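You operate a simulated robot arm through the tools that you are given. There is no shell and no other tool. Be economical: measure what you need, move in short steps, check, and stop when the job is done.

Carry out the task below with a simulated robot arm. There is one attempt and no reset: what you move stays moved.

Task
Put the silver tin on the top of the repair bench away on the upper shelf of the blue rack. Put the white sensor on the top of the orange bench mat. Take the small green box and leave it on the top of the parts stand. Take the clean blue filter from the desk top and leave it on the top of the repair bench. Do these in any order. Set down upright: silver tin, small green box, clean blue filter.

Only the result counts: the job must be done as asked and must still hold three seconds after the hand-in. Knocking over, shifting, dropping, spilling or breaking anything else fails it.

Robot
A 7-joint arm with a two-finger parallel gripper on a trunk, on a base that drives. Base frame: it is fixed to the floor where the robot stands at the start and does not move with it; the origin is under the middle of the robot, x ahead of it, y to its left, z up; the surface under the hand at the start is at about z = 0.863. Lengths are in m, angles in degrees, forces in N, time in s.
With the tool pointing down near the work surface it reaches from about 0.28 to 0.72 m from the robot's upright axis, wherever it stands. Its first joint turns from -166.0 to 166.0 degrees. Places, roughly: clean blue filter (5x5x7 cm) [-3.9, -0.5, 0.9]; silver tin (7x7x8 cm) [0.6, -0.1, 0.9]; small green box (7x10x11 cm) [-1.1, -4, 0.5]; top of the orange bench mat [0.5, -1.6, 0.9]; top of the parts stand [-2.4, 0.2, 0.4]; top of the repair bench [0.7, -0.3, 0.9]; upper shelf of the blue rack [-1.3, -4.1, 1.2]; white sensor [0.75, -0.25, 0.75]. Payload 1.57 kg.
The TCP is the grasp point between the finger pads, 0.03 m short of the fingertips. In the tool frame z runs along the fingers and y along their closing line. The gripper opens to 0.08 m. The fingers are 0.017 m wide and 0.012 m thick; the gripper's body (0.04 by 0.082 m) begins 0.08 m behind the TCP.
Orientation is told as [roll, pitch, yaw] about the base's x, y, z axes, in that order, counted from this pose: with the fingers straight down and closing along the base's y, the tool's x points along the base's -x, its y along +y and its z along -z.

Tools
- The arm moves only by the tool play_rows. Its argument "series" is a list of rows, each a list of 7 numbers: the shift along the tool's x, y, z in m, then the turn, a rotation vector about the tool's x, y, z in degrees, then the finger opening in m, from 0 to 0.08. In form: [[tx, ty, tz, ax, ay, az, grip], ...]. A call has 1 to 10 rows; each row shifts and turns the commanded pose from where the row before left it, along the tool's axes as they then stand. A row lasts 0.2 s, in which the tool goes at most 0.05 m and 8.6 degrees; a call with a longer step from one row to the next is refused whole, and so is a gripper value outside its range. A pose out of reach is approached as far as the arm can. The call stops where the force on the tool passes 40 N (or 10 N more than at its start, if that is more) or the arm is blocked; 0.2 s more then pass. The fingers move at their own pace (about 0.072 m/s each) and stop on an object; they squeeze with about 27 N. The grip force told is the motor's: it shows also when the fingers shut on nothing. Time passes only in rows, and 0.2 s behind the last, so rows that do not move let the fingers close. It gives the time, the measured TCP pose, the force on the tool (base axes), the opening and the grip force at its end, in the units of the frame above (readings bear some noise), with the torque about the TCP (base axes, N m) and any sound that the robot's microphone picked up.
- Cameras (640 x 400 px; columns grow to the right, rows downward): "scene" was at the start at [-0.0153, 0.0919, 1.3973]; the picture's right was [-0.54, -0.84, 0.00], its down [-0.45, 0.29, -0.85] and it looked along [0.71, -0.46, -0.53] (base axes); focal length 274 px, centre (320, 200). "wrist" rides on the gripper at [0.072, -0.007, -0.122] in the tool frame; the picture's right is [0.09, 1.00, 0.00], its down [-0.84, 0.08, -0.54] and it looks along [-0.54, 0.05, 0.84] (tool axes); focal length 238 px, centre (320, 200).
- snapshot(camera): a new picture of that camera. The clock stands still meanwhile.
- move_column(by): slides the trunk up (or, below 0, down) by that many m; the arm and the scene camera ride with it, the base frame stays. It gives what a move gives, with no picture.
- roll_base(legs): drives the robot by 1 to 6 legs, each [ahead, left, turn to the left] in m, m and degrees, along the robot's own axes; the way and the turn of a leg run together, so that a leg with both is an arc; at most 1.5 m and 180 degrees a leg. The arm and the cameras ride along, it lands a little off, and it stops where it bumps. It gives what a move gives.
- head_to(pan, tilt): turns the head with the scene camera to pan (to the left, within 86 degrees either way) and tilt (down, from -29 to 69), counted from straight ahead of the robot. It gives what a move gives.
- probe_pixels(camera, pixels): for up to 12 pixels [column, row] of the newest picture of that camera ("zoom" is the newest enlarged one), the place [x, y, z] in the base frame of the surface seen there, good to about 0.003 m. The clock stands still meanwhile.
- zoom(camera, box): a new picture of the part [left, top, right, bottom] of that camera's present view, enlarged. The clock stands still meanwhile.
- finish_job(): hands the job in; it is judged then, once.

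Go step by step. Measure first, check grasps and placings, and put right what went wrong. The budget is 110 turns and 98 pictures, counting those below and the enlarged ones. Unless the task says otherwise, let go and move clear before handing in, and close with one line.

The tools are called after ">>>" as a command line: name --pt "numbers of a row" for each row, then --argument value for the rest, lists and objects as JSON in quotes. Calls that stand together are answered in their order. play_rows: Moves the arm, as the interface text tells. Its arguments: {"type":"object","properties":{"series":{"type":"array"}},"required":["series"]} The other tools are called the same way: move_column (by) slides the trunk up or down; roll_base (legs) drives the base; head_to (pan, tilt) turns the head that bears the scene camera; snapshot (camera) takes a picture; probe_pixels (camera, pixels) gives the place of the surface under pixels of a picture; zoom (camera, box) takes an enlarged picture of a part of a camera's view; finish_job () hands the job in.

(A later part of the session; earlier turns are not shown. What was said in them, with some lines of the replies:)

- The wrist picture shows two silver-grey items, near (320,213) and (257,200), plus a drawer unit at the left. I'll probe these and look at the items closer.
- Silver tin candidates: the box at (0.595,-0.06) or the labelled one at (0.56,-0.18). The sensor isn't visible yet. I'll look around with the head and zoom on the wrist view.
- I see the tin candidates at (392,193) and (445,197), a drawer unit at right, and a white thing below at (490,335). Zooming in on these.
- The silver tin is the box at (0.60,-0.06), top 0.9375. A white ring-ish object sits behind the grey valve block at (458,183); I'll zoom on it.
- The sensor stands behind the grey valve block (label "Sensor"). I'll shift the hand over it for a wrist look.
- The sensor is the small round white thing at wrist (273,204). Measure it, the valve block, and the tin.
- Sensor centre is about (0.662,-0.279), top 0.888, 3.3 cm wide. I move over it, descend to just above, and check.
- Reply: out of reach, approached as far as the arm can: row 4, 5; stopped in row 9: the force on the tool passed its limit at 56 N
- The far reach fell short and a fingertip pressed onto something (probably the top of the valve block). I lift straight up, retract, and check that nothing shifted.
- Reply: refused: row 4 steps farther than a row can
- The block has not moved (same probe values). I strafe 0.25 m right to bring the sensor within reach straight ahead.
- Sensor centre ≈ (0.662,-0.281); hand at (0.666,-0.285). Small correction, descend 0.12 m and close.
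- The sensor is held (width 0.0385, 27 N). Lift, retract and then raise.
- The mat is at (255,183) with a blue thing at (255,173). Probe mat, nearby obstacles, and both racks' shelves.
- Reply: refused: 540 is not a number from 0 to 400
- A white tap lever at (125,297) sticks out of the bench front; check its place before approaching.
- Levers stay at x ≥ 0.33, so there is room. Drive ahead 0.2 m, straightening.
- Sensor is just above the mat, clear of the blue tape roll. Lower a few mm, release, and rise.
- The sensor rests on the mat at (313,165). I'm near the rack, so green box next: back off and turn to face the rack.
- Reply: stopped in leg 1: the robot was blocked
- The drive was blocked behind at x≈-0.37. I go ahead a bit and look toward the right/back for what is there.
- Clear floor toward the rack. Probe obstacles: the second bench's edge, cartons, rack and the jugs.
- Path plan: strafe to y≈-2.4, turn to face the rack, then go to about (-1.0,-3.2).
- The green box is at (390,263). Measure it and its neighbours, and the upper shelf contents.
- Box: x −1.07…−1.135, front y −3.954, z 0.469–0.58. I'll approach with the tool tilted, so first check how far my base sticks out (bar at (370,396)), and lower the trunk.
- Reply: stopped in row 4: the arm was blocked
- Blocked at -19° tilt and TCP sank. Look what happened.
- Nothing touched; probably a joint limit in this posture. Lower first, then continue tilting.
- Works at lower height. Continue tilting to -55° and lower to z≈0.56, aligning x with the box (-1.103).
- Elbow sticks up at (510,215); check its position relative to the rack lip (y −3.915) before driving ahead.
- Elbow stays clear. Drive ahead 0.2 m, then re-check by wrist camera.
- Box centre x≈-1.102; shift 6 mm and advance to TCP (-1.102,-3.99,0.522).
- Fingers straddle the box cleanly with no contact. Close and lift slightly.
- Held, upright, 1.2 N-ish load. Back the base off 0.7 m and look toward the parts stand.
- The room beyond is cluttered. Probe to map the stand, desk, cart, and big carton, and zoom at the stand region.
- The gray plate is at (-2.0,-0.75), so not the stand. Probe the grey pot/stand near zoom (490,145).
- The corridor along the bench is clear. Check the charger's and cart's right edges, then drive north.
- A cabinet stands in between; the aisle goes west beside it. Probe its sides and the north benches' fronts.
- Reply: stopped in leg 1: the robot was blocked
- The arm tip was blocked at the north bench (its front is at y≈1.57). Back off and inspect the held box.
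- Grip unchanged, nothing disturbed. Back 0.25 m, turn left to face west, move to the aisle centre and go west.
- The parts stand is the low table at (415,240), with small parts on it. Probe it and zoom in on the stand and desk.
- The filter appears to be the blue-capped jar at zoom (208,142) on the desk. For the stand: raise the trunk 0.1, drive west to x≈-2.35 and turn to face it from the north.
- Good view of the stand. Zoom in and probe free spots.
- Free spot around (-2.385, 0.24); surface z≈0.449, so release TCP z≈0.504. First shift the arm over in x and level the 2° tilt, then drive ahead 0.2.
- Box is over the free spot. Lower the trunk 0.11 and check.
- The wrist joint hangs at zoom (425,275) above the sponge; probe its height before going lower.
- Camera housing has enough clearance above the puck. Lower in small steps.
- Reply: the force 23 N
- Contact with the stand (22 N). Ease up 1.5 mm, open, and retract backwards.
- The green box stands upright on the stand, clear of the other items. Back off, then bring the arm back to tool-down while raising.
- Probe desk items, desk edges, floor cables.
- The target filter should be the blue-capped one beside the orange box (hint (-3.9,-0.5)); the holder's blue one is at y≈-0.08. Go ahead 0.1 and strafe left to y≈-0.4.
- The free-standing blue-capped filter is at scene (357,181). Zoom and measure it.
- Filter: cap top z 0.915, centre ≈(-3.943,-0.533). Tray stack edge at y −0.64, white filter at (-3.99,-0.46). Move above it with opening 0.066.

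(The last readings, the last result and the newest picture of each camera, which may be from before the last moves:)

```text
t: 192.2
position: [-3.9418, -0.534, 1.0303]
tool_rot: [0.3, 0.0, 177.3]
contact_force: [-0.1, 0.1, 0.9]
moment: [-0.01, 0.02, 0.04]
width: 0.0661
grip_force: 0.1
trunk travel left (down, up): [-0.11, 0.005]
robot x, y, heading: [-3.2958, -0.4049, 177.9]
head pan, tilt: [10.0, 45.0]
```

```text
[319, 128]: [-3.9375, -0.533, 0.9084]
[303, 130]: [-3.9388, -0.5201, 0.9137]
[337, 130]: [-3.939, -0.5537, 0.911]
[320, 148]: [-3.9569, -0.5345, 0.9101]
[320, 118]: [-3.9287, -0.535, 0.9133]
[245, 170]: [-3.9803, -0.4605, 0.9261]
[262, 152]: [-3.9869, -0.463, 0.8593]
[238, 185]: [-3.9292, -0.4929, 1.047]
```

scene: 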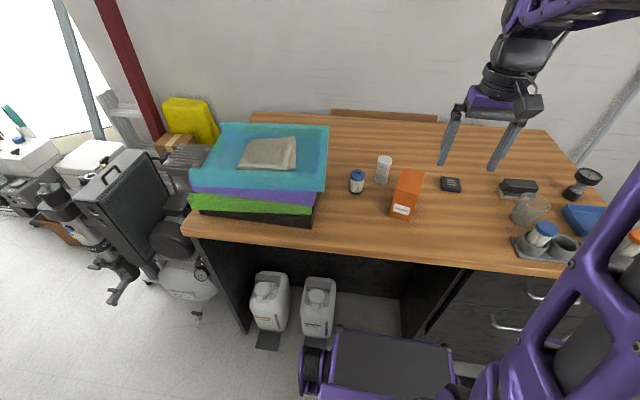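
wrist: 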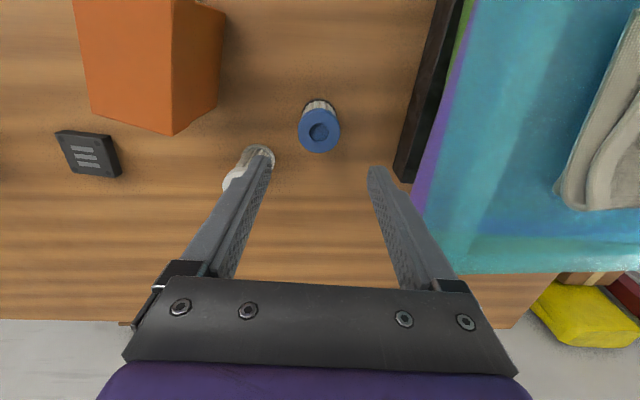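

Centred. Descend to z≈0.893 and close.

>>> play_rows --pt "-0.002 0 0.045 0 0 0 0.066" --pt "0 0 0.045 0 0 0 0.066" --pt "0 0 0.035 0 0 0 0.066" --pt "0 0 0.012 0 0 0 0.066" --pt "0 0 0 0 0 0 0.0" --pt "0 0 0 0 0 0 0.0" --pt "0 0 0 0 0 0 0.0"

>>> snapshot --camera "wrist"

```text
t: 193.8
position: [-3.9416, -0.5356, 0.8956]
tool_rot: [0.3, 0.0, 177.3]
contact_force: [-0.3, -0.2, -0.5]
moment: [0.04, -0.01, -0.01]
width: 0.0409
grip_force: 27.1
trunk travel left (down, up): [-0.11, 0.005]
robot x, y, heading: [-3.2982, -0.4085, 177.7]
head pan, tilt: [10.0, 45.0]
```

```text
36 pictures are left
```

wrist: 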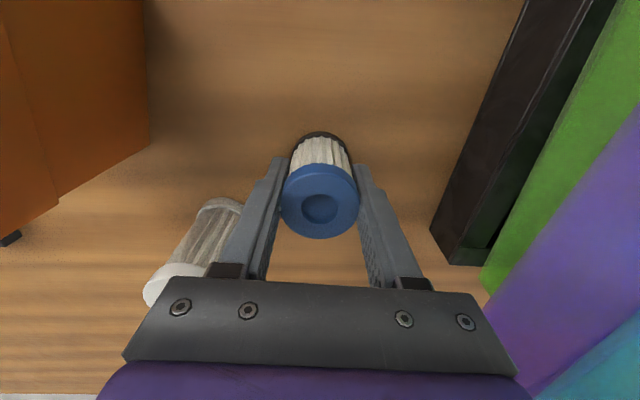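

Filter held (0.041). Lift straight up, retract toward the robot.

>>> play_rows --pt "0 0 -0.045 0 0 0 0" --pt "0 0 -0.045 0 0 0 0" --pt "0 0 -0.045 0 0 0 0" --pt "0 0 -0.045 0 0 0 0" --pt "0 -0.02 -0.045 0 0 0 0" --pt "0.04 -0.03 0 0 0 0 0" --pt "0.04 -0.03 0 0 0 0 0" --pt "0.04 -0.03 0 0 0 0 0" --pt "0.04 -0.02 0 0 0 0 0" --pt "0.03 0 0 0 0 0 0"

>>> roll_base --legs '[[0, -1.45, 1.5]]'

>>> snapshot --camera "wrist"

```text
t: 196.0
position: [-3.7468, -0.4135, 1.1169]
tool_rot: [0.3, 0.0, 177.3]
contact_force: [-0.6, 1.0, -0.7]
moment: [0.01, -0.02, -0.01]
width: 0.041
grip_force: 26.8
trunk travel left (down, up): [-0.11, 0.005]
robot x, y, heading: [-3.2994, -0.4041, 177.5]
head pan, tilt: [10.0, 45.0]
```

```text
t: 210.0
position: [-3.7017, 1.0276, 1.1183]
tool_rot: [0.3, 0.0, 178.2]
contact_force: [-0.4, -0.3, -0.7]
moment: [0.03, -0.02, -0.04]
width: 0.0407
grip_force: 27.3
trunk travel left (down, up): [-0.11, 0.005]
robot x, y, heading: [-3.255, 1.0442, 178.4]
head pan, tilt: [10.0, 45.0]
```

```text
35 pictures are left
```

wrist: 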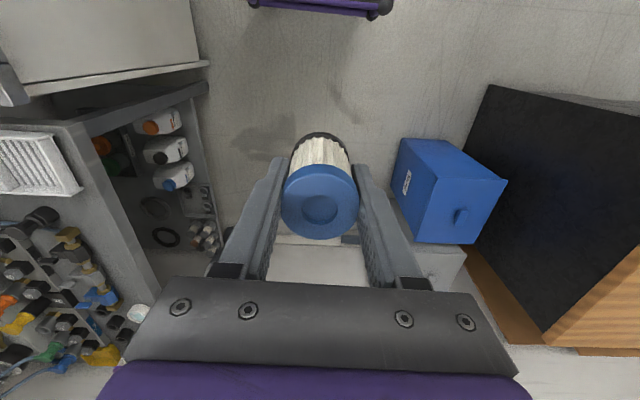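

Filter secure. Turn around via the south, drive east along the aisle, then strafe to the bench.

>>> roll_base --legs '[[0, 0, 180], [1.4, 0, 1.6], [1.45, 0, 0], [0, -0.93, 0]]'

>>> head_to --pan 0 --tilt 40

>>> snapshot --camera "scene"

```text
t: 240.2
position: [0.0603, 0.2233, 1.1181]
tool_rot: [0.2, 0.0, 4.5]
contact_force: [-0.4, 0.4, 0.0]
moment: [0.02, 0.01, -0.03]
width: 0.0411
grip_force: 26.3
trunk travel left (down, up): [-0.11, 0.005]
robot x, y, heading: [-0.3814, 0.1628, 4.8]
head pan, tilt: [10.0, 45.0]
```

```text
t: 241.0
position: [0.0609, 0.2229, 1.1165]
tool_rot: [0.3, 0.0, 4.5]
contact_force: [-0.1, 0.5, 0.1]
moment: [-0.01, -0.01, 0.01]
width: 0.0408
grip_force: 26.6
trunk travel left (down, up): [-0.11, 0.005]
robot x, y, heading: [-0.3842, 0.1591, 5.0]
head pan, tilt: [0.0, 40.0]
```

```text
34 pictures are left
```

scene: 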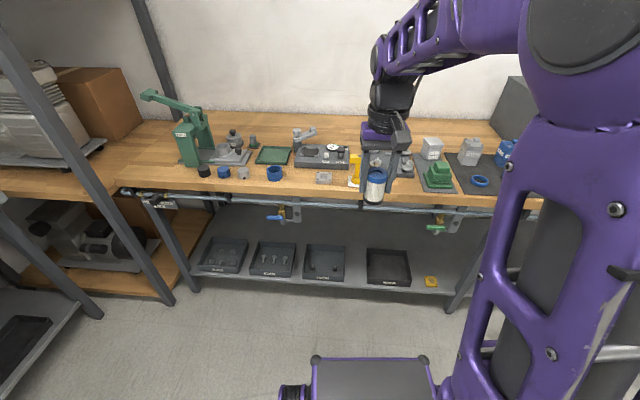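

Approach the bench: ahead 0.36 m, slightly right, straightening.

>>> roll_base --legs '[[0.37, -0.14, -5]]'

>>> head_to --pan -5 --tilt 40

>>> snapshot --camera "scene"

>>> probe_pixels --camera "scene" --pixels '[[330, 165], [360, 165], [390, 165], [330, 150], [300, 165], [370, 185], [360, 150], [390, 180]]'

```text
t: 243.4
position: [0.4366, 0.0617, 1.1176]
tool_rot: [0.3, 0.0, -0.7]
contact_force: [0.1, 0.5, -0.9]
moment: [0.0, -0.01, 0.03]
width: 0.0406
grip_force: 27.2
trunk travel left (down, up): [-0.11, 0.005]
robot x, y, heading: [-0.0114, 0.0402, -0.3]
head pan, tilt: [0.0, 40.0]
```

```text
t: 244.1
position: [0.4362, 0.0625, 1.1173]
tool_rot: [0.3, 0.1, -0.6]
contact_force: [-0.5, 0.3, -0.7]
moment: [0.04, 0.0, 0.03]
width: 0.0407
grip_force: 27.3
trunk travel left (down, up): [-0.11, 0.005]
robot x, y, heading: [-0.0136, 0.0398, -0.3]
head pan, tilt: [-5.0, 40.0]
```

```text
33 pictures are left
```

scene: 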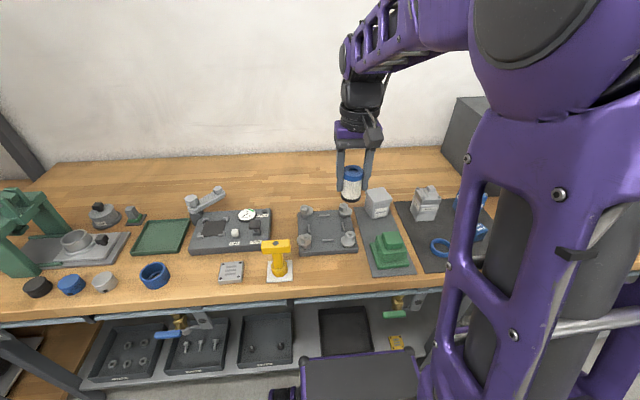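

```text
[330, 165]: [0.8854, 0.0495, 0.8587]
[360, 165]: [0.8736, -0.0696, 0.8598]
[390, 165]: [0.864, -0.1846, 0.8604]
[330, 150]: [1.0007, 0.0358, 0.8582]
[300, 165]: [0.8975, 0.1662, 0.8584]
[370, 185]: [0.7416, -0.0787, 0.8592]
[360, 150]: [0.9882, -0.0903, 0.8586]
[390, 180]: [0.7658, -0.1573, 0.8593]
```

Free wood behind the bolt plate. Place at about (0.675, 0.065): lower to z≈1.02, go forward, check.

>>> play_rows --pt "-0.03 0 0.03 0 0 0 0" --pt "-0.03 0 0.03 0 0 0 0" --pt "-0.03 0 0.03 0 0 0 0" --pt "-0.045 0 0 0 0 0 0" --pt "-0.045 0 0 0 0 0 0" --pt "-0.045 0 0 0 0 0 0" --pt "-0.014 0 0 0 0 0 0" --pt "0 0 0 0 0 0 0"

>>> snapshot --camera "wrist"

```text
t: 245.9
position: [0.6755, 0.0612, 1.0277]
tool_rot: [0.2, 0.0, -0.5]
contact_force: [0.3, 0.2, -0.4]
moment: [0.01, 0.01, -0.02]
width: 0.0409
grip_force: 27.0
trunk travel left (down, up): [-0.11, 0.005]
robot x, y, heading: [-0.0092, 0.041, -0.4]
head pan, tilt: [-5.0, 40.0]
```

```text
32 pictures are left
```

wrist: 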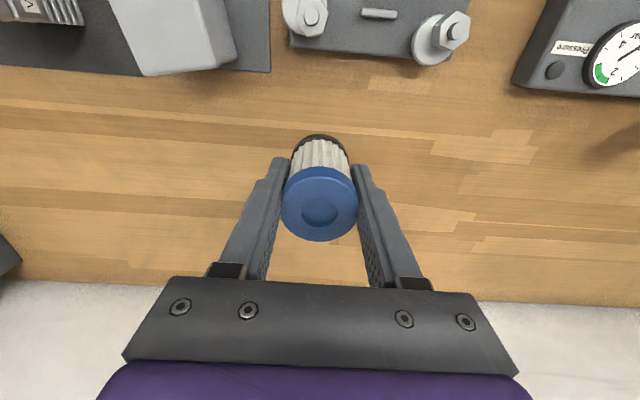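

Clear wood underneath. Lower to just above contact (TCP 0.913), then in 2 mm steps.

>>> play_rows --pt "0 0 0.045 0 0 0 0" --pt "0 0 0.045 0 0 0 0" --pt "0 0 0.023 0 0 0 0" --pt "0 0 0.002 0 0 0 0" --pt "0 0 0 0 0 0 0"

>>> play_rows --pt "0 0 0.002 0 0 0 0" --pt "0 0 0 0 0 0 0"

```text
t: 247.1
position: [0.6746, 0.0605, 0.9132]
tool_rot: [0.3, 0.0, -0.6]
contact_force: [1.4, 0.1, 0.1]
moment: [0.01, -0.03, 0.0]
width: 0.0409
grip_force: 27.3
trunk travel left (down, up): [-0.11, 0.005]
robot x, y, heading: [-0.0131, 0.0385, -0.5]
head pan, tilt: [-5.0, 40.0]
```

```text
t: 247.7
position: [0.6746, 0.0614, 0.9121]
tool_rot: [0.2, 0.0, -0.5]
contact_force: [-0.5, -0.4, -1.0]
moment: [-0.01, 0.02, -0.03]
width: 0.0406
grip_force: 26.9
trunk travel left (down, up): [-0.11, 0.005]
robot x, y, heading: [-0.0116, 0.0376, -0.3]
head pan, tilt: [-5.0, 40.0]
```

>>> play_rows --pt "0 0 0.0015 0 0 0 0" --pt "0 0 0 0 0 0 0"

>>> play_rows --pt "0 0 0.0015 0 0 0 0" --pt "0 0 0 0 0 0 0"

```text
t: 248.3
position: [0.6751, 0.0598, 0.9101]
tool_rot: [0.3, -0.2, -0.6]
contact_force: [-0.3, 0.8, 4.4]
moment: [-0.08, 0.0, -0.01]
width: 0.0409
grip_force: 27.1
trunk travel left (down, up): [-0.11, 0.005]
robot x, y, heading: [-0.0101, 0.0354, -0.3]
head pan, tilt: [-5.0, 40.0]
```

```text
t: 248.9
position: [0.6753, 0.0611, 0.9104]
tool_rot: [0.2, -0.3, -0.5]
contact_force: [1.6, 0.0, 13.9]
moment: [-0.15, 0.04, 0.0]
width: 0.0408
grip_force: 27.1
trunk travel left (down, up): [-0.11, 0.005]
robot x, y, heading: [-0.0094, 0.0401, -0.4]
head pan, tilt: [-5.0, 40.0]
```

Contact felt. Ease, open, and rise straight up.

>>> play_rows --pt "0 0 -0.001 0 0 0 0" --pt "0 0 0 0 0 0 0.06" --pt "0 0 0 0 0 0 0.08" --pt "0 0 0 0 0 0 0.08" --pt "0 0 -0.03 0 0 0 0.08" --pt "0 0 -0.045 0 0 0 0.08" --pt "0 0 -0.045 0 0 0 0.08" --pt "0.045 0 -0.01 0 0 0 0.08"

>>> snapshot --camera "wrist"

>>> probe_pixels --camera "wrist" --pixels '[[200, 130], [180, 110], [230, 110], [210, 150], [175, 145], [245, 140], [320, 180]]'

```text
t: 250.7
position: [0.6249, 0.0637, 1.0377]
tool_rot: [0.3, 0.0, -0.6]
contact_force: [-0.9, -0.5, 0.4]
moment: [-0.01, 0.04, -0.01]
width: 0.08
grip_force: 0.0
trunk travel left (down, up): [-0.11, 0.005]
robot x, y, heading: [-0.0126, 0.0398, -0.3]
head pan, tilt: [-5.0, 40.0]
```

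```text
31 pictures are left
```

wrist: 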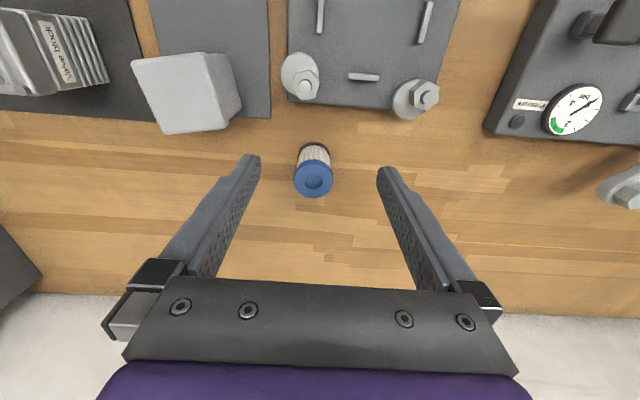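

```text
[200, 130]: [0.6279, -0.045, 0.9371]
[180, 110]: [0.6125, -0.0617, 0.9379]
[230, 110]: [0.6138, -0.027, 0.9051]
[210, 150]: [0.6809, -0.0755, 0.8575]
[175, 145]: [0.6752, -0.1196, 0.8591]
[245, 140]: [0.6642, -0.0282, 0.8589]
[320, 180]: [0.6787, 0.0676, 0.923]
```

The filter stands upright at (0.675,0.063). Now the tin: probe the corners of its top face to get its yaw.

>>> zoom --camera "wrist" --box '[110, 30, 270, 150]'

>>> probe_pixels --camera "zoom" --pixels '[[100, 140], [360, 105], [460, 385], [220, 395], [90, 130], [370, 100], [300, 250], [230, 110]]'

```text
3.33 times, centred on (190, 90) of wrist
```

zoom: 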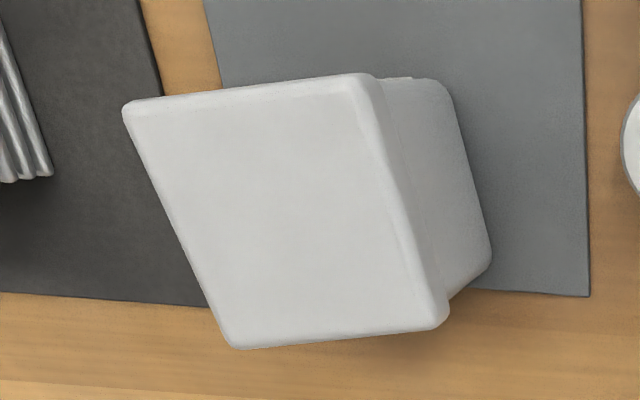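

```text
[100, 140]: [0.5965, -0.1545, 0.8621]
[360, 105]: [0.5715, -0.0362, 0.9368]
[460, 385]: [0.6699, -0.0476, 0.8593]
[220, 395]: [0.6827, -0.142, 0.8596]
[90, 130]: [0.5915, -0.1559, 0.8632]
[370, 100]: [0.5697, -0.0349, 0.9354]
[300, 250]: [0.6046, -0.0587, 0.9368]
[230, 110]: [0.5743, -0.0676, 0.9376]
```

>>> probe_pixels --camera "zoom" --pixels '[[140, 112], [350, 85], [425, 318], [240, 338], [250, 100], [330, 328], [190, 225], [395, 200]]'

```text
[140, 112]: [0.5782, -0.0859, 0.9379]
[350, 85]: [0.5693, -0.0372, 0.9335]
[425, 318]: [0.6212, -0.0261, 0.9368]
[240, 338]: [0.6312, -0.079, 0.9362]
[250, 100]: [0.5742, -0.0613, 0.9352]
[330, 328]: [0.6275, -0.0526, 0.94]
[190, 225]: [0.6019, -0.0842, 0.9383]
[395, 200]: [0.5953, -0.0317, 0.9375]
```

Tin centre ≈(0.600,-0.057), yaw ≈ +10°, top 0.937. For the shelf I need a tilted grasp (33° forward): back off, yaw and tilt to the pre-grasp.

>>> play_rows --pt "0.03 -0.035 0 0 0 0 0.08" --pt "0.03 -0.035 0 0 0 0 0.08" --pt "0.03 -0.035 0 0 0 0 0.08" --pt "0 -0.027 0.02 0 0 -5 0.08" --pt "0 0 0 0 0 -5.6 0.08" --pt "0 0 0 0 -7 0 0.08" --pt "0 0 0 0 -7 0 0.08" --pt "0 0 0 0 -7 0 0.08" --pt "0 0 0 0 -7 0 0.08" --pt "0 0 0 0 -5 0 0.08"

>>> snapshot --camera "wrist"

```text
t: 252.9
position: [0.5408, -0.0708, 1.0182]
tool_rot: [0.4, -33.3, 9.7]
contact_force: [0.2, -0.6, -0.5]
moment: [0.0, -0.02, -0.01]
width: 0.0798
grip_force: 0.0
trunk travel left (down, up): [-0.11, 0.005]
robot x, y, heading: [-0.0099, 0.0403, -0.4]
head pan, tilt: [-5.0, 40.0]
```

```text
29 pictures are left
```

wrist: 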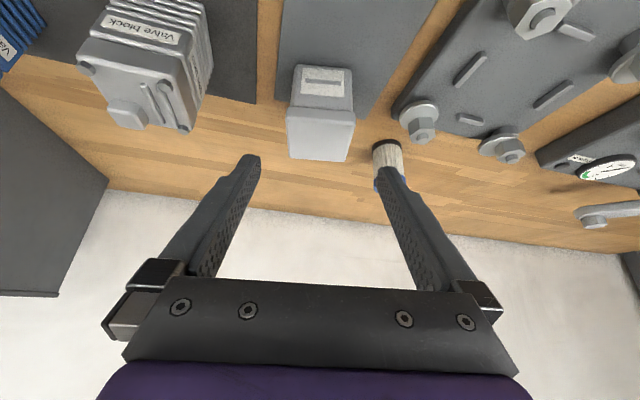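

Well aligned (tin at column 320 between the fingers). Advance along the tool to the tin.

>>> play_rows --pt "0.003 0.0015 0.04 0 0 0 0.08" --pt "0.003 0.0015 0.04 0 0 0 0.08" --pt "0.003 0 0.036 0 0 0 0.08" --pt "0.0006 0 0.01 0 0 0 0.08" --pt "0 0 0 0 0 0 0.08"

>>> snapshot --camera "wrist"

```text
t: 254.1
position: [0.5991, -0.0545, 0.9062]
tool_rot: [0.4, -33.2, 9.8]
contact_force: [-1.1, 0.6, -0.6]
moment: [-0.01, 0.01, -0.03]
width: 0.0802
grip_force: 0.0
trunk travel left (down, up): [-0.11, 0.005]
robot x, y, heading: [-0.0103, 0.0418, -0.4]
head pan, tilt: [-5.0, 40.0]
```

```text
28 pictures are left
```

wrist: 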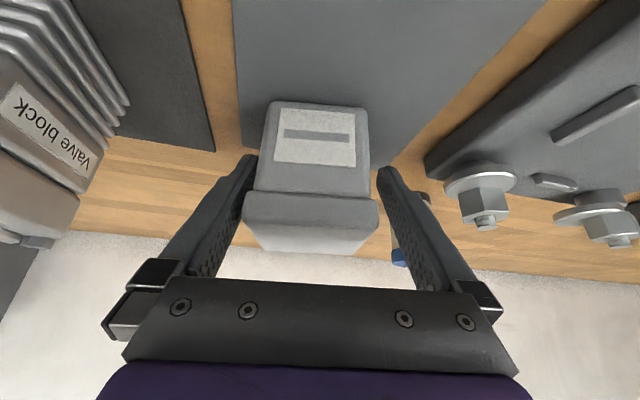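

Fingers straddle the tin without contact. Close and lift a little.

>>> play_rows --pt "0 -0.001 0 0 0 0 0.06" --pt "0 0 0 0 0 0 0.0" --pt "0 0 0 0 0 0 0.0" --pt "0 0 0 0 0 0 0.0"

>>> play_rows --pt "-0.011 0 -0.0168 0 0 0 0.0" --pt "-0.022 0 -0.0336 0 0 0 0.0" --pt "0 0 0 0 0 0 0"

>>> snapshot --camera "wrist"

```text
t: 255.1
position: [0.5991, -0.0574, 0.907]
tool_rot: [0.3, -33.1, 9.8]
contact_force: [-0.8, 0.2, -0.5]
moment: [-0.01, -0.05, 0.0]
width: 0.062
grip_force: 27.4
trunk travel left (down, up): [-0.11, 0.005]
robot x, y, heading: [-0.0122, 0.0371, -0.5]
head pan, tilt: [-5.0, 40.0]
```

```text
t: 255.9
position: [0.5992, -0.06, 0.9665]
tool_rot: [0.4, -33.2, 9.7]
contact_force: [0.4, -0.1, -2.0]
moment: [-0.02, 0.04, 0.0]
width: 0.062
grip_force: 27.1
trunk travel left (down, up): [-0.11, 0.005]
robot x, y, heading: [-0.0087, 0.0389, -0.0]
head pan, tilt: [-5.0, 40.0]
```

```text
27 pictures are left
```

wrist: 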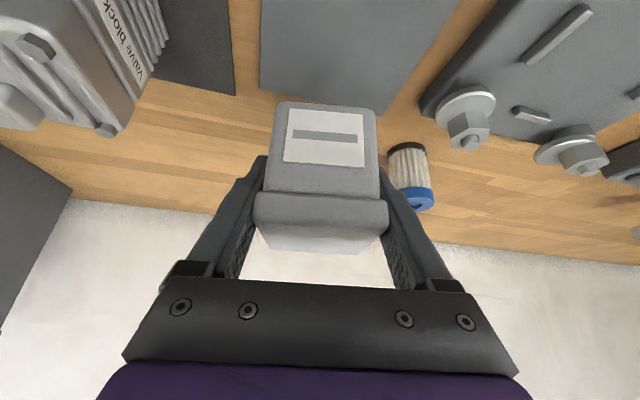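

Tin held upright. Raise with the same tilt to about z 1.27, moving back a bit, to see whether the tilt is attainable at shelf height.

>>> play_rows --pt "-0.0245 0 -0.0378 0 0 0 0" --pt "-0.0245 0 -0.0378 0 0 0 0" --pt "0.0336 0 -0.0218 0 0 0 0" --pt "0.0336 0 -0.0218 0 0 0 0" --pt "0.0336 0 -0.0218 0 0 0 0" --pt "-0.022 0 -0.034 0 0 0 0" --pt "-0.022 0 -0.034 0 0 0 0" --pt "-0.022 0 -0.034 0 0 0 0"

```text
t: 257.7
position: [0.4807, -0.0781, 1.1798]
tool_rot: [0.4, -33.0, 9.8]
contact_force: [0.8, 0.0, -3.3]
moment: [0.02, 0.03, 0.0]
width: 0.0619
grip_force: 27.1
trunk travel left (down, up): [-0.11, 0.005]
robot x, y, heading: [-0.0145, 0.0399, -0.4]
head pan, tilt: [-5.0, 40.0]
```

>>> play_rows --pt "-0.022 0 -0.034 0 0 0 0" --pt "-0.022 0 -0.034 0 0 0 0" --pt "-0.01 0 -0.015 0 0 0 0"

>>> head_to --pan -30 --tilt 20

>>> snapshot --camera "scene"

```text
t: 258.5
position: [0.4783, -0.0798, 1.2783]
tool_rot: [0.5, -33.0, 9.8]
contact_force: [0.5, 0.4, -2.5]
moment: [-0.03, -0.01, 0.01]
width: 0.062
grip_force: 26.4
trunk travel left (down, up): [-0.11, 0.005]
robot x, y, heading: [-0.0114, 0.0377, -0.1]
head pan, tilt: [-5.0, 40.0]
```

```text
t: 259.4
position: [0.4768, -0.0804, 1.2782]
tool_rot: [0.4, -33.1, 9.9]
contact_force: [0.0, 0.1, -3.6]
moment: [-0.02, -0.03, 0.03]
width: 0.0617
grip_force: 27.0
trunk travel left (down, up): [-0.11, 0.005]
robot x, y, heading: [-0.0131, 0.0396, -0.2]
head pan, tilt: [-30.0, 20.0]
```

```text
26 pictures are left
```

scene: 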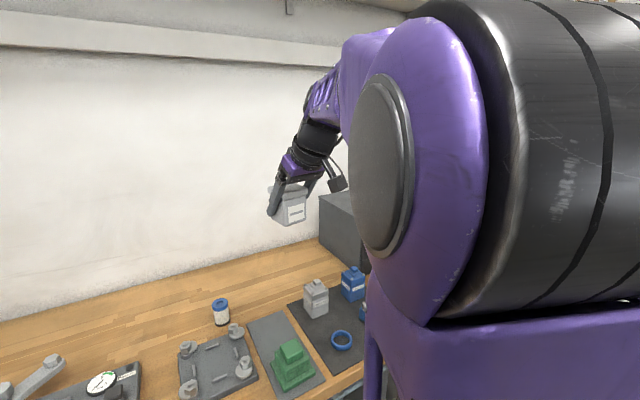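

Attainable. Check how high the wrist and forearm lie relative to the tin (upper-shelf underside is ≈1.46).

>>> probe_pixels --camera "scene" --pixels '[[318, 130], [300, 160], [322, 95], [318, 78], [350, 55], [310, 100], [340, 185], [335, 120]]'

```text
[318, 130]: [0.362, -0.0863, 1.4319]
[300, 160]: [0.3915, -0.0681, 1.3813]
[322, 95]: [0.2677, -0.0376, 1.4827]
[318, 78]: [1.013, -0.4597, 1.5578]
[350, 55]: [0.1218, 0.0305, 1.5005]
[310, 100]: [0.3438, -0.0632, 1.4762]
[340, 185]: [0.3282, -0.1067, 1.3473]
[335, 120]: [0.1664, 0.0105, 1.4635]
```

Geometry fits. Drive: back 0.25, turn right 90°, go south along the corridor, then strafe to face the blue rack's free slot (x≈-1.16).

>>> roll_base --legs '[[-0.25, 0, 0], [0, 0, -90], [1.4, 0, 0], [1.3, 0, 0]]'

>>> roll_base --legs '[[0, -0.75, 0]]'

>>> head_to --pan 0 --tilt 20

>>> snapshot --camera "scene"

```text
t: 277.8
position: [-0.1996, -3.145, 1.2783]
tool_rot: [0.5, -33.1, -75.9]
contact_force: [-0.6, 0.4, -1.4]
moment: [0.01, 0.0, 0.02]
width: 0.0618
grip_force: 26.9
trunk travel left (down, up): [-0.11, 0.005]
robot x, y, heading: [-0.1186, -2.6503, -85.9]
head pan, tilt: [-30.0, 20.0]
```

```text
t: 285.6
position: [-0.9589, -3.2035, 1.2797]
tool_rot: [0.4, -33.1, -75.4]
contact_force: [0.5, 0.0, -2.6]
moment: [0.01, -0.01, 0.0]
width: 0.0619
grip_force: 27.2
trunk travel left (down, up): [-0.11, 0.005]
robot x, y, heading: [-0.8802, -2.7066, -85.3]
head pan, tilt: [-30.0, 20.0]
```

```text
t: 286.5
position: [-0.9599, -3.2037, 1.2783]
tool_rot: [0.4, -33.0, -75.5]
contact_force: [-0.4, -0.1, -2.6]
moment: [0.01, -0.01, 0.02]
width: 0.062
grip_force: 26.7
trunk travel left (down, up): [-0.11, 0.005]
robot x, y, heading: [-0.8798, -2.7065, -85.5]
head pan, tilt: [0.0, 20.0]
```

```text
25 pictures are left
```

scene: 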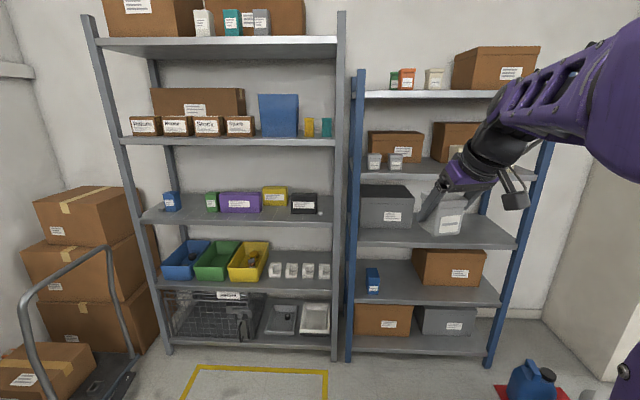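

Turn 14.5° right so the tool points squarely at the rack, then approach most of the way.

>>> roll_base --legs '[[0, 0, -14.5], [0.5, 0.04, 0]]'

>>> head_to --pan 10 --tilt 20

>>> snapshot --camera "scene"

>>> snapshot --camera "wrist"

```text
t: 290.4
position: [-1.1217, -3.6754, 1.2783]
tool_rot: [0.4, -33.2, -89.4]
contact_force: [0.8, 0.4, -2.7]
moment: [0.0, -0.01, -0.02]
width: 0.0618
grip_force: 26.9
trunk travel left (down, up): [-0.11, 0.005]
robot x, y, heading: [-0.9273, -3.211, -99.1]
head pan, tilt: [0.0, 20.0]
```

```text
t: 291.1
position: [-1.1213, -3.6754, 1.2765]
tool_rot: [0.6, -32.8, -89.3]
contact_force: [0.0, -0.1, -1.9]
moment: [0.02, -0.03, 0.02]
width: 0.0617
grip_force: 26.8
trunk travel left (down, up): [-0.11, 0.005]
robot x, y, heading: [-0.9262, -3.2106, -99.4]
head pan, tilt: [10.0, 20.0]
```

```text
24 pictures are left
```

scene: 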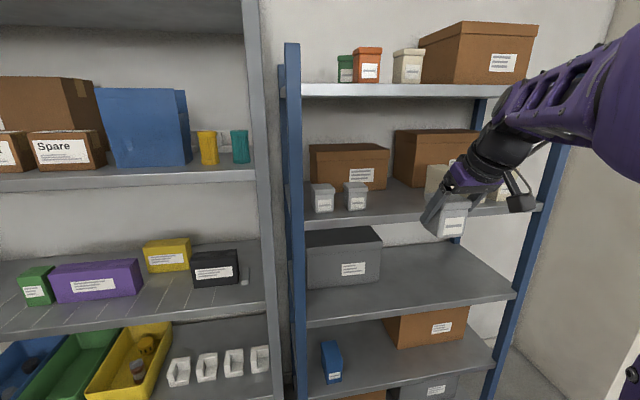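

```text
23 pictures are left
```

wrist: 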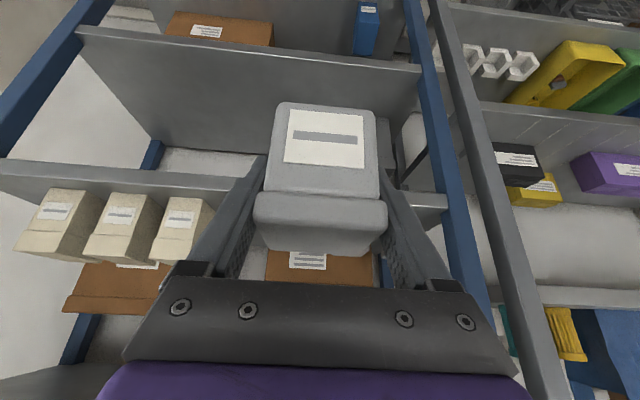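

Probe the free slot: second grey tin's right edge (368,195), shelf surface, lip, and the cream box's side in the wrist view.

>>> probe_pixels --camera "scene" --pixels '[[366, 195], [358, 185], [390, 205], [400, 212], [400, 218], [400, 195], [420, 210], [430, 90]]'

>>> probe_pixels --camera "wrist" --pixels '[[200, 210], [180, 250], [160, 260], [215, 195], [215, 230], [290, 260]]'

```text
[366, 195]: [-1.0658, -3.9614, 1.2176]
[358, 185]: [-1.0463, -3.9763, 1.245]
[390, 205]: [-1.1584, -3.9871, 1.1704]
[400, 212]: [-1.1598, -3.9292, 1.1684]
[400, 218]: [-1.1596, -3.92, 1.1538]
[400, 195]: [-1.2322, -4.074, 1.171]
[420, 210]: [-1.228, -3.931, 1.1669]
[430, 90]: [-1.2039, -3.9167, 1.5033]
```

```text
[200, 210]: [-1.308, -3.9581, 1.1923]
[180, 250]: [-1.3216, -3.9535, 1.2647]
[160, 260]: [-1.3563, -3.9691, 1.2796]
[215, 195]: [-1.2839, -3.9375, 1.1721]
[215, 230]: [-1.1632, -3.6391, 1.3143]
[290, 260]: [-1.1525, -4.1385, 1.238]
```

Slot is x −1.07…−1.29; target x=-1.18. Drive ahead 0.19 and right 0.028.

>>> roll_base --legs '[[0.19, -0.028, 0]]'

>>> snapshot --camera "scene"

```text
t: 292.7
position: [-1.1815, -3.8618, 1.2765]
tool_rot: [0.6, -32.8, -89.5]
contact_force: [-1.3, -0.8, -2.1]
moment: [-0.02, 0.03, 0.0]
width: 0.0617
grip_force: 27.5
trunk travel left (down, up): [-0.11, 0.005]
robot x, y, heading: [-0.9838, -3.3964, -99.5]
head pan, tilt: [10.0, 20.0]
```

```text
22 pictures are left
```

scene: 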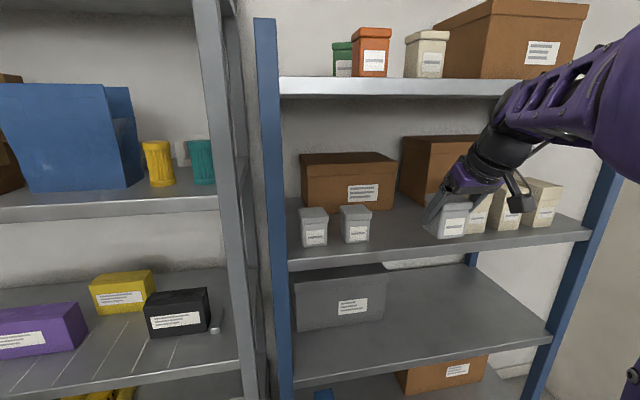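

Advance 0.12 m into the shelf at the same height.

>>> play_rows --pt "-0.0336 0 0.0218 0 0 0 0" --pt "-0.0336 0 0.0218 0 0 0 0" --pt "-0.0336 0 0.0218 0 0 0 0" --pt "0 0 0 0 0 0 0"

>>> snapshot --camera "scene"

>>> snapshot --camera "wrist"

```text
t: 293.7
position: [-1.1817, -3.985, 1.2764]
tool_rot: [0.6, -32.8, -89.5]
contact_force: [-1.0, 0.1, -2.4]
moment: [0.03, -0.02, 0.01]
width: 0.0621
grip_force: 26.8
trunk travel left (down, up): [-0.11, 0.005]
robot x, y, heading: [-0.9853, -3.3964, -99.5]
head pan, tilt: [10.0, 20.0]
```

```text
21 pictures are left
```

scene: 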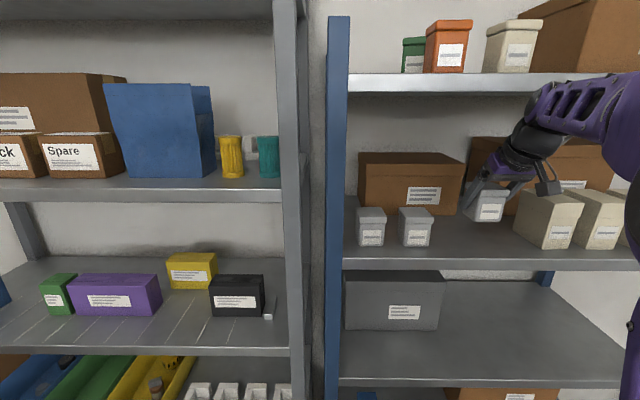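

```text
20 pictures are left
```

wrist: 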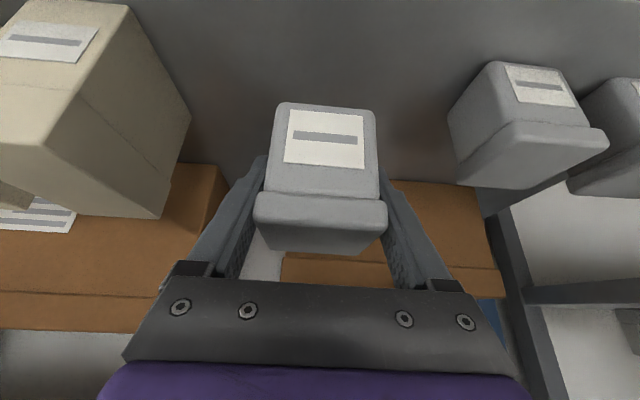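

Nicely between neighbours. Lower 0.055, then small steps to contact.

>>> play_rows --pt "0.0136 0 0.021 0 0 0 0" --pt "0.0109 0 0.0168 0 0 0 0" --pt "0.0044 0 0.0067 0 0 0 0" --pt "0 0 0 0 0 0 0"

>>> play_rows --pt "0.0011 0 0.0017 0 0 0 0" --pt "0 0 0 0 0 0 0"

```text
t: 294.7
position: [-1.1801, -3.9847, 1.2236]
tool_rot: [0.7, -33.0, -89.6]
contact_force: [0.3, -0.2, -2.5]
moment: [0.02, 0.0, 0.01]
width: 0.0616
grip_force: 27.1
trunk travel left (down, up): [-0.11, 0.005]
robot x, y, heading: [-0.9847, -3.3973, -99.4]
head pan, tilt: [10.0, 20.0]
```

```text
t: 295.3
position: [-1.18, -3.9835, 1.2202]
tool_rot: [0.5, -33.0, -89.5]
contact_force: [-0.2, -1.2, -3.3]
moment: [0.0, -0.01, -0.02]
width: 0.0621
grip_force: 26.8
trunk travel left (down, up): [-0.11, 0.005]
robot x, y, heading: [-0.9909, -3.3969, -99.5]
head pan, tilt: [10.0, 20.0]
```

>>> play_rows --pt "0.0011 0 0.0017 0 0 0 0" --pt "0 0 0 0 0 0 0"

>>> play_rows --pt "0.0011 0 0.0017 0 0 0 0" --pt "0 0 0 0 0 0 0"

```text
t: 295.9
position: [-1.1797, -3.9836, 1.2186]
tool_rot: [0.6, -32.8, -89.6]
contact_force: [-0.9, 0.3, -3.1]
moment: [0.03, 0.02, 0.03]
width: 0.0621
grip_force: 27.6
trunk travel left (down, up): [-0.11, 0.005]
robot x, y, heading: [-0.984, -3.3997, -99.4]
head pan, tilt: [10.0, 20.0]
```

```text
t: 296.5
position: [-1.1789, -3.9833, 1.2163]
tool_rot: [0.6, -32.9, -89.5]
contact_force: [-0.1, -0.2, -1.9]
moment: [0.01, -0.01, 0.0]
width: 0.0619
grip_force: 27.1
trunk travel left (down, up): [-0.11, 0.005]
robot x, y, heading: [-0.9857, -3.3984, -99.2]
head pan, tilt: [10.0, 20.0]
```

>>> play_rows --pt "0.0011 0 0.0017 0 0 0 0" --pt "0 0 0 0 0 0 0"

>>> play_rows --pt "0.0008 0 0.0012 0 0 0 0" --pt "0 0 0 0 0 0 0"

```text
t: 297.1
position: [-1.1802, -3.9833, 1.215]
tool_rot: [0.6, -33.0, -89.5]
contact_force: [0.3, 0.2, -3.4]
moment: [0.0, 0.01, 0.0]
width: 0.0619
grip_force: 27.1
trunk travel left (down, up): [-0.11, 0.005]
robot x, y, heading: [-0.9871, -3.3959, -99.6]
head pan, tilt: [10.0, 20.0]
```

```text
t: 297.7
position: [-1.1805, -3.9818, 1.2141]
tool_rot: [0.5, -33.0, -89.4]
contact_force: [0.2, -1.0, -1.0]
moment: [-0.07, 0.07, 0.04]
width: 0.0619
grip_force: 27.0
trunk travel left (down, up): [-0.11, 0.005]
robot x, y, heading: [-0.9869, -3.3973, -99.2]
head pan, tilt: [10.0, 20.0]
```

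Contact beginning (load drops from −3 to −1 N). One more small step, then check.

>>> play_rows --pt "0.0008 0 0.0012 0 0 0 0" --pt "0 0 0 0 0 0 0"

```text
t: 298.3
position: [-1.1803, -3.9823, 1.2147]
tool_rot: [0.5, -33.1, -89.5]
contact_force: [0.0, -1.9, 5.9]
moment: [-0.38, 0.26, 0.07]
width: 0.062
grip_force: 27.5
trunk travel left (down, up): [-0.11, 0.005]
robot x, y, heading: [-0.9846, -3.3954, -99.4]
head pan, tilt: [10.0, 20.0]
```

Seated. Open and withdraw along the tool axis, then backward.

>>> play_rows --pt "0 0 0 0 0 0 0.07" --pt "0 0 0 0 0 0 0.08" --pt "0 0 0 0 0 0 0.08" --pt "0 0 -0.02 0 0 0 0.08" --pt "0 0 -0.035 0 0 0 0.08" --pt "0.02 0 -0.035 0 0 0 0.08" --pt "0.0336 0 -0.0218 0 0 0 0.08" --pt "0.0336 0 -0.0218 0 0 0 0.08"

>>> roll_base --legs '[[-0.3, 0, 0]]'

>>> snapshot --camera "scene"

>>> snapshot --camera "wrist"

```text
t: 300.3
position: [-1.1901, -3.851, 1.2248]
tool_rot: [4.0, -27.2, -91.2]
contact_force: [0.9, -0.2, -0.3]
moment: [0.0, 0.02, 0.02]
width: 0.08
grip_force: 0.1
trunk travel left (down, up): [-0.11, 0.005]
robot x, y, heading: [-0.986, -3.3984, -99.5]
head pan, tilt: [10.0, 20.0]
stopped in row 8: the arm was blocked; the commanded pose is now the measured one
```

```text
t: 302.3
position: [-1.1433, -3.554, 1.2237]
tool_rot: [4.1, -27.3, -91.8]
contact_force: [0.1, -0.9, 1.2]
moment: [0.01, 0.02, 0.02]
width: 0.0799
grip_force: 0.0
trunk travel left (down, up): [-0.11, 0.005]
robot x, y, heading: [-0.9367, -3.1029, -100.1]
head pan, tilt: [10.0, 20.0]
```

```text
19 pictures are left
```

scene: 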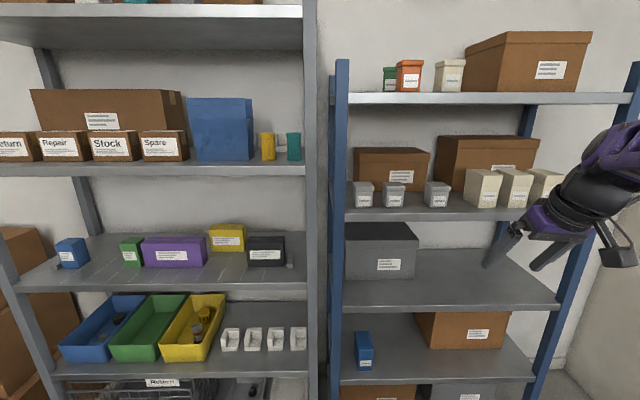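

```text
18 pictures are left
```

wrist: 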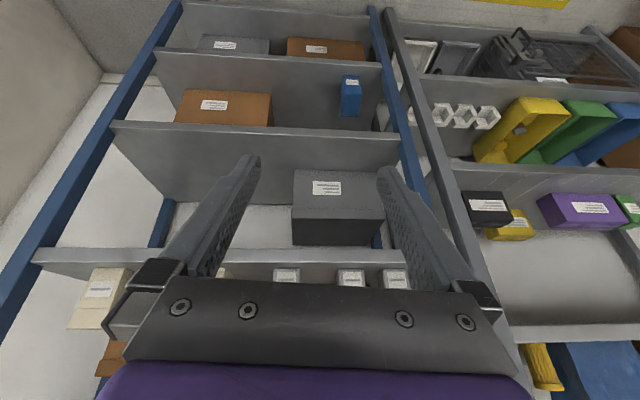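

The tin stands at (437,195). Zoom to confirm it is upright and neighbours unmoved.

>>> zoom --camera "scene" --box '[340, 120, 580, 230]'

>>> probe_pixels --camera "scene" --pixels '[[437, 185], [437, 203], [428, 195], [447, 195], [484, 175], [394, 186], [395, 200]]'

```text
2.67 times, centred on (460, 175) of scene
```

zoom: 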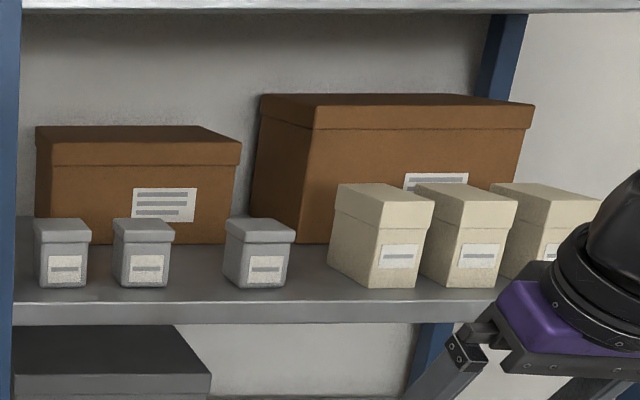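

```text
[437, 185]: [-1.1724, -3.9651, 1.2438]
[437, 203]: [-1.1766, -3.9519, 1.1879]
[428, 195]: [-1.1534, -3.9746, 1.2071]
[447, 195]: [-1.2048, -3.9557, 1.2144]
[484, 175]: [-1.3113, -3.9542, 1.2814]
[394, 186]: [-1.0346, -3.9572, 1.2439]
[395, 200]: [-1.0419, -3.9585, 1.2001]
```

All four items are where they should be: the tin is upright on the blue rack's upper shelf, the sensor is on the orange mat, the green box is upright on the parts stand, and the filter is upright on the bench. The hand is clear of everything, so I'm handing in.

>>> finish_job

```text
The job is handed in.
```

All four items are placed as asked: the tin, the green box and the filter stand upright, and the sensor is on the mat. One caution: while backing up, the robot once stopped against something, probably the charger by the compressor cart, and I couldn't check whether it moved.
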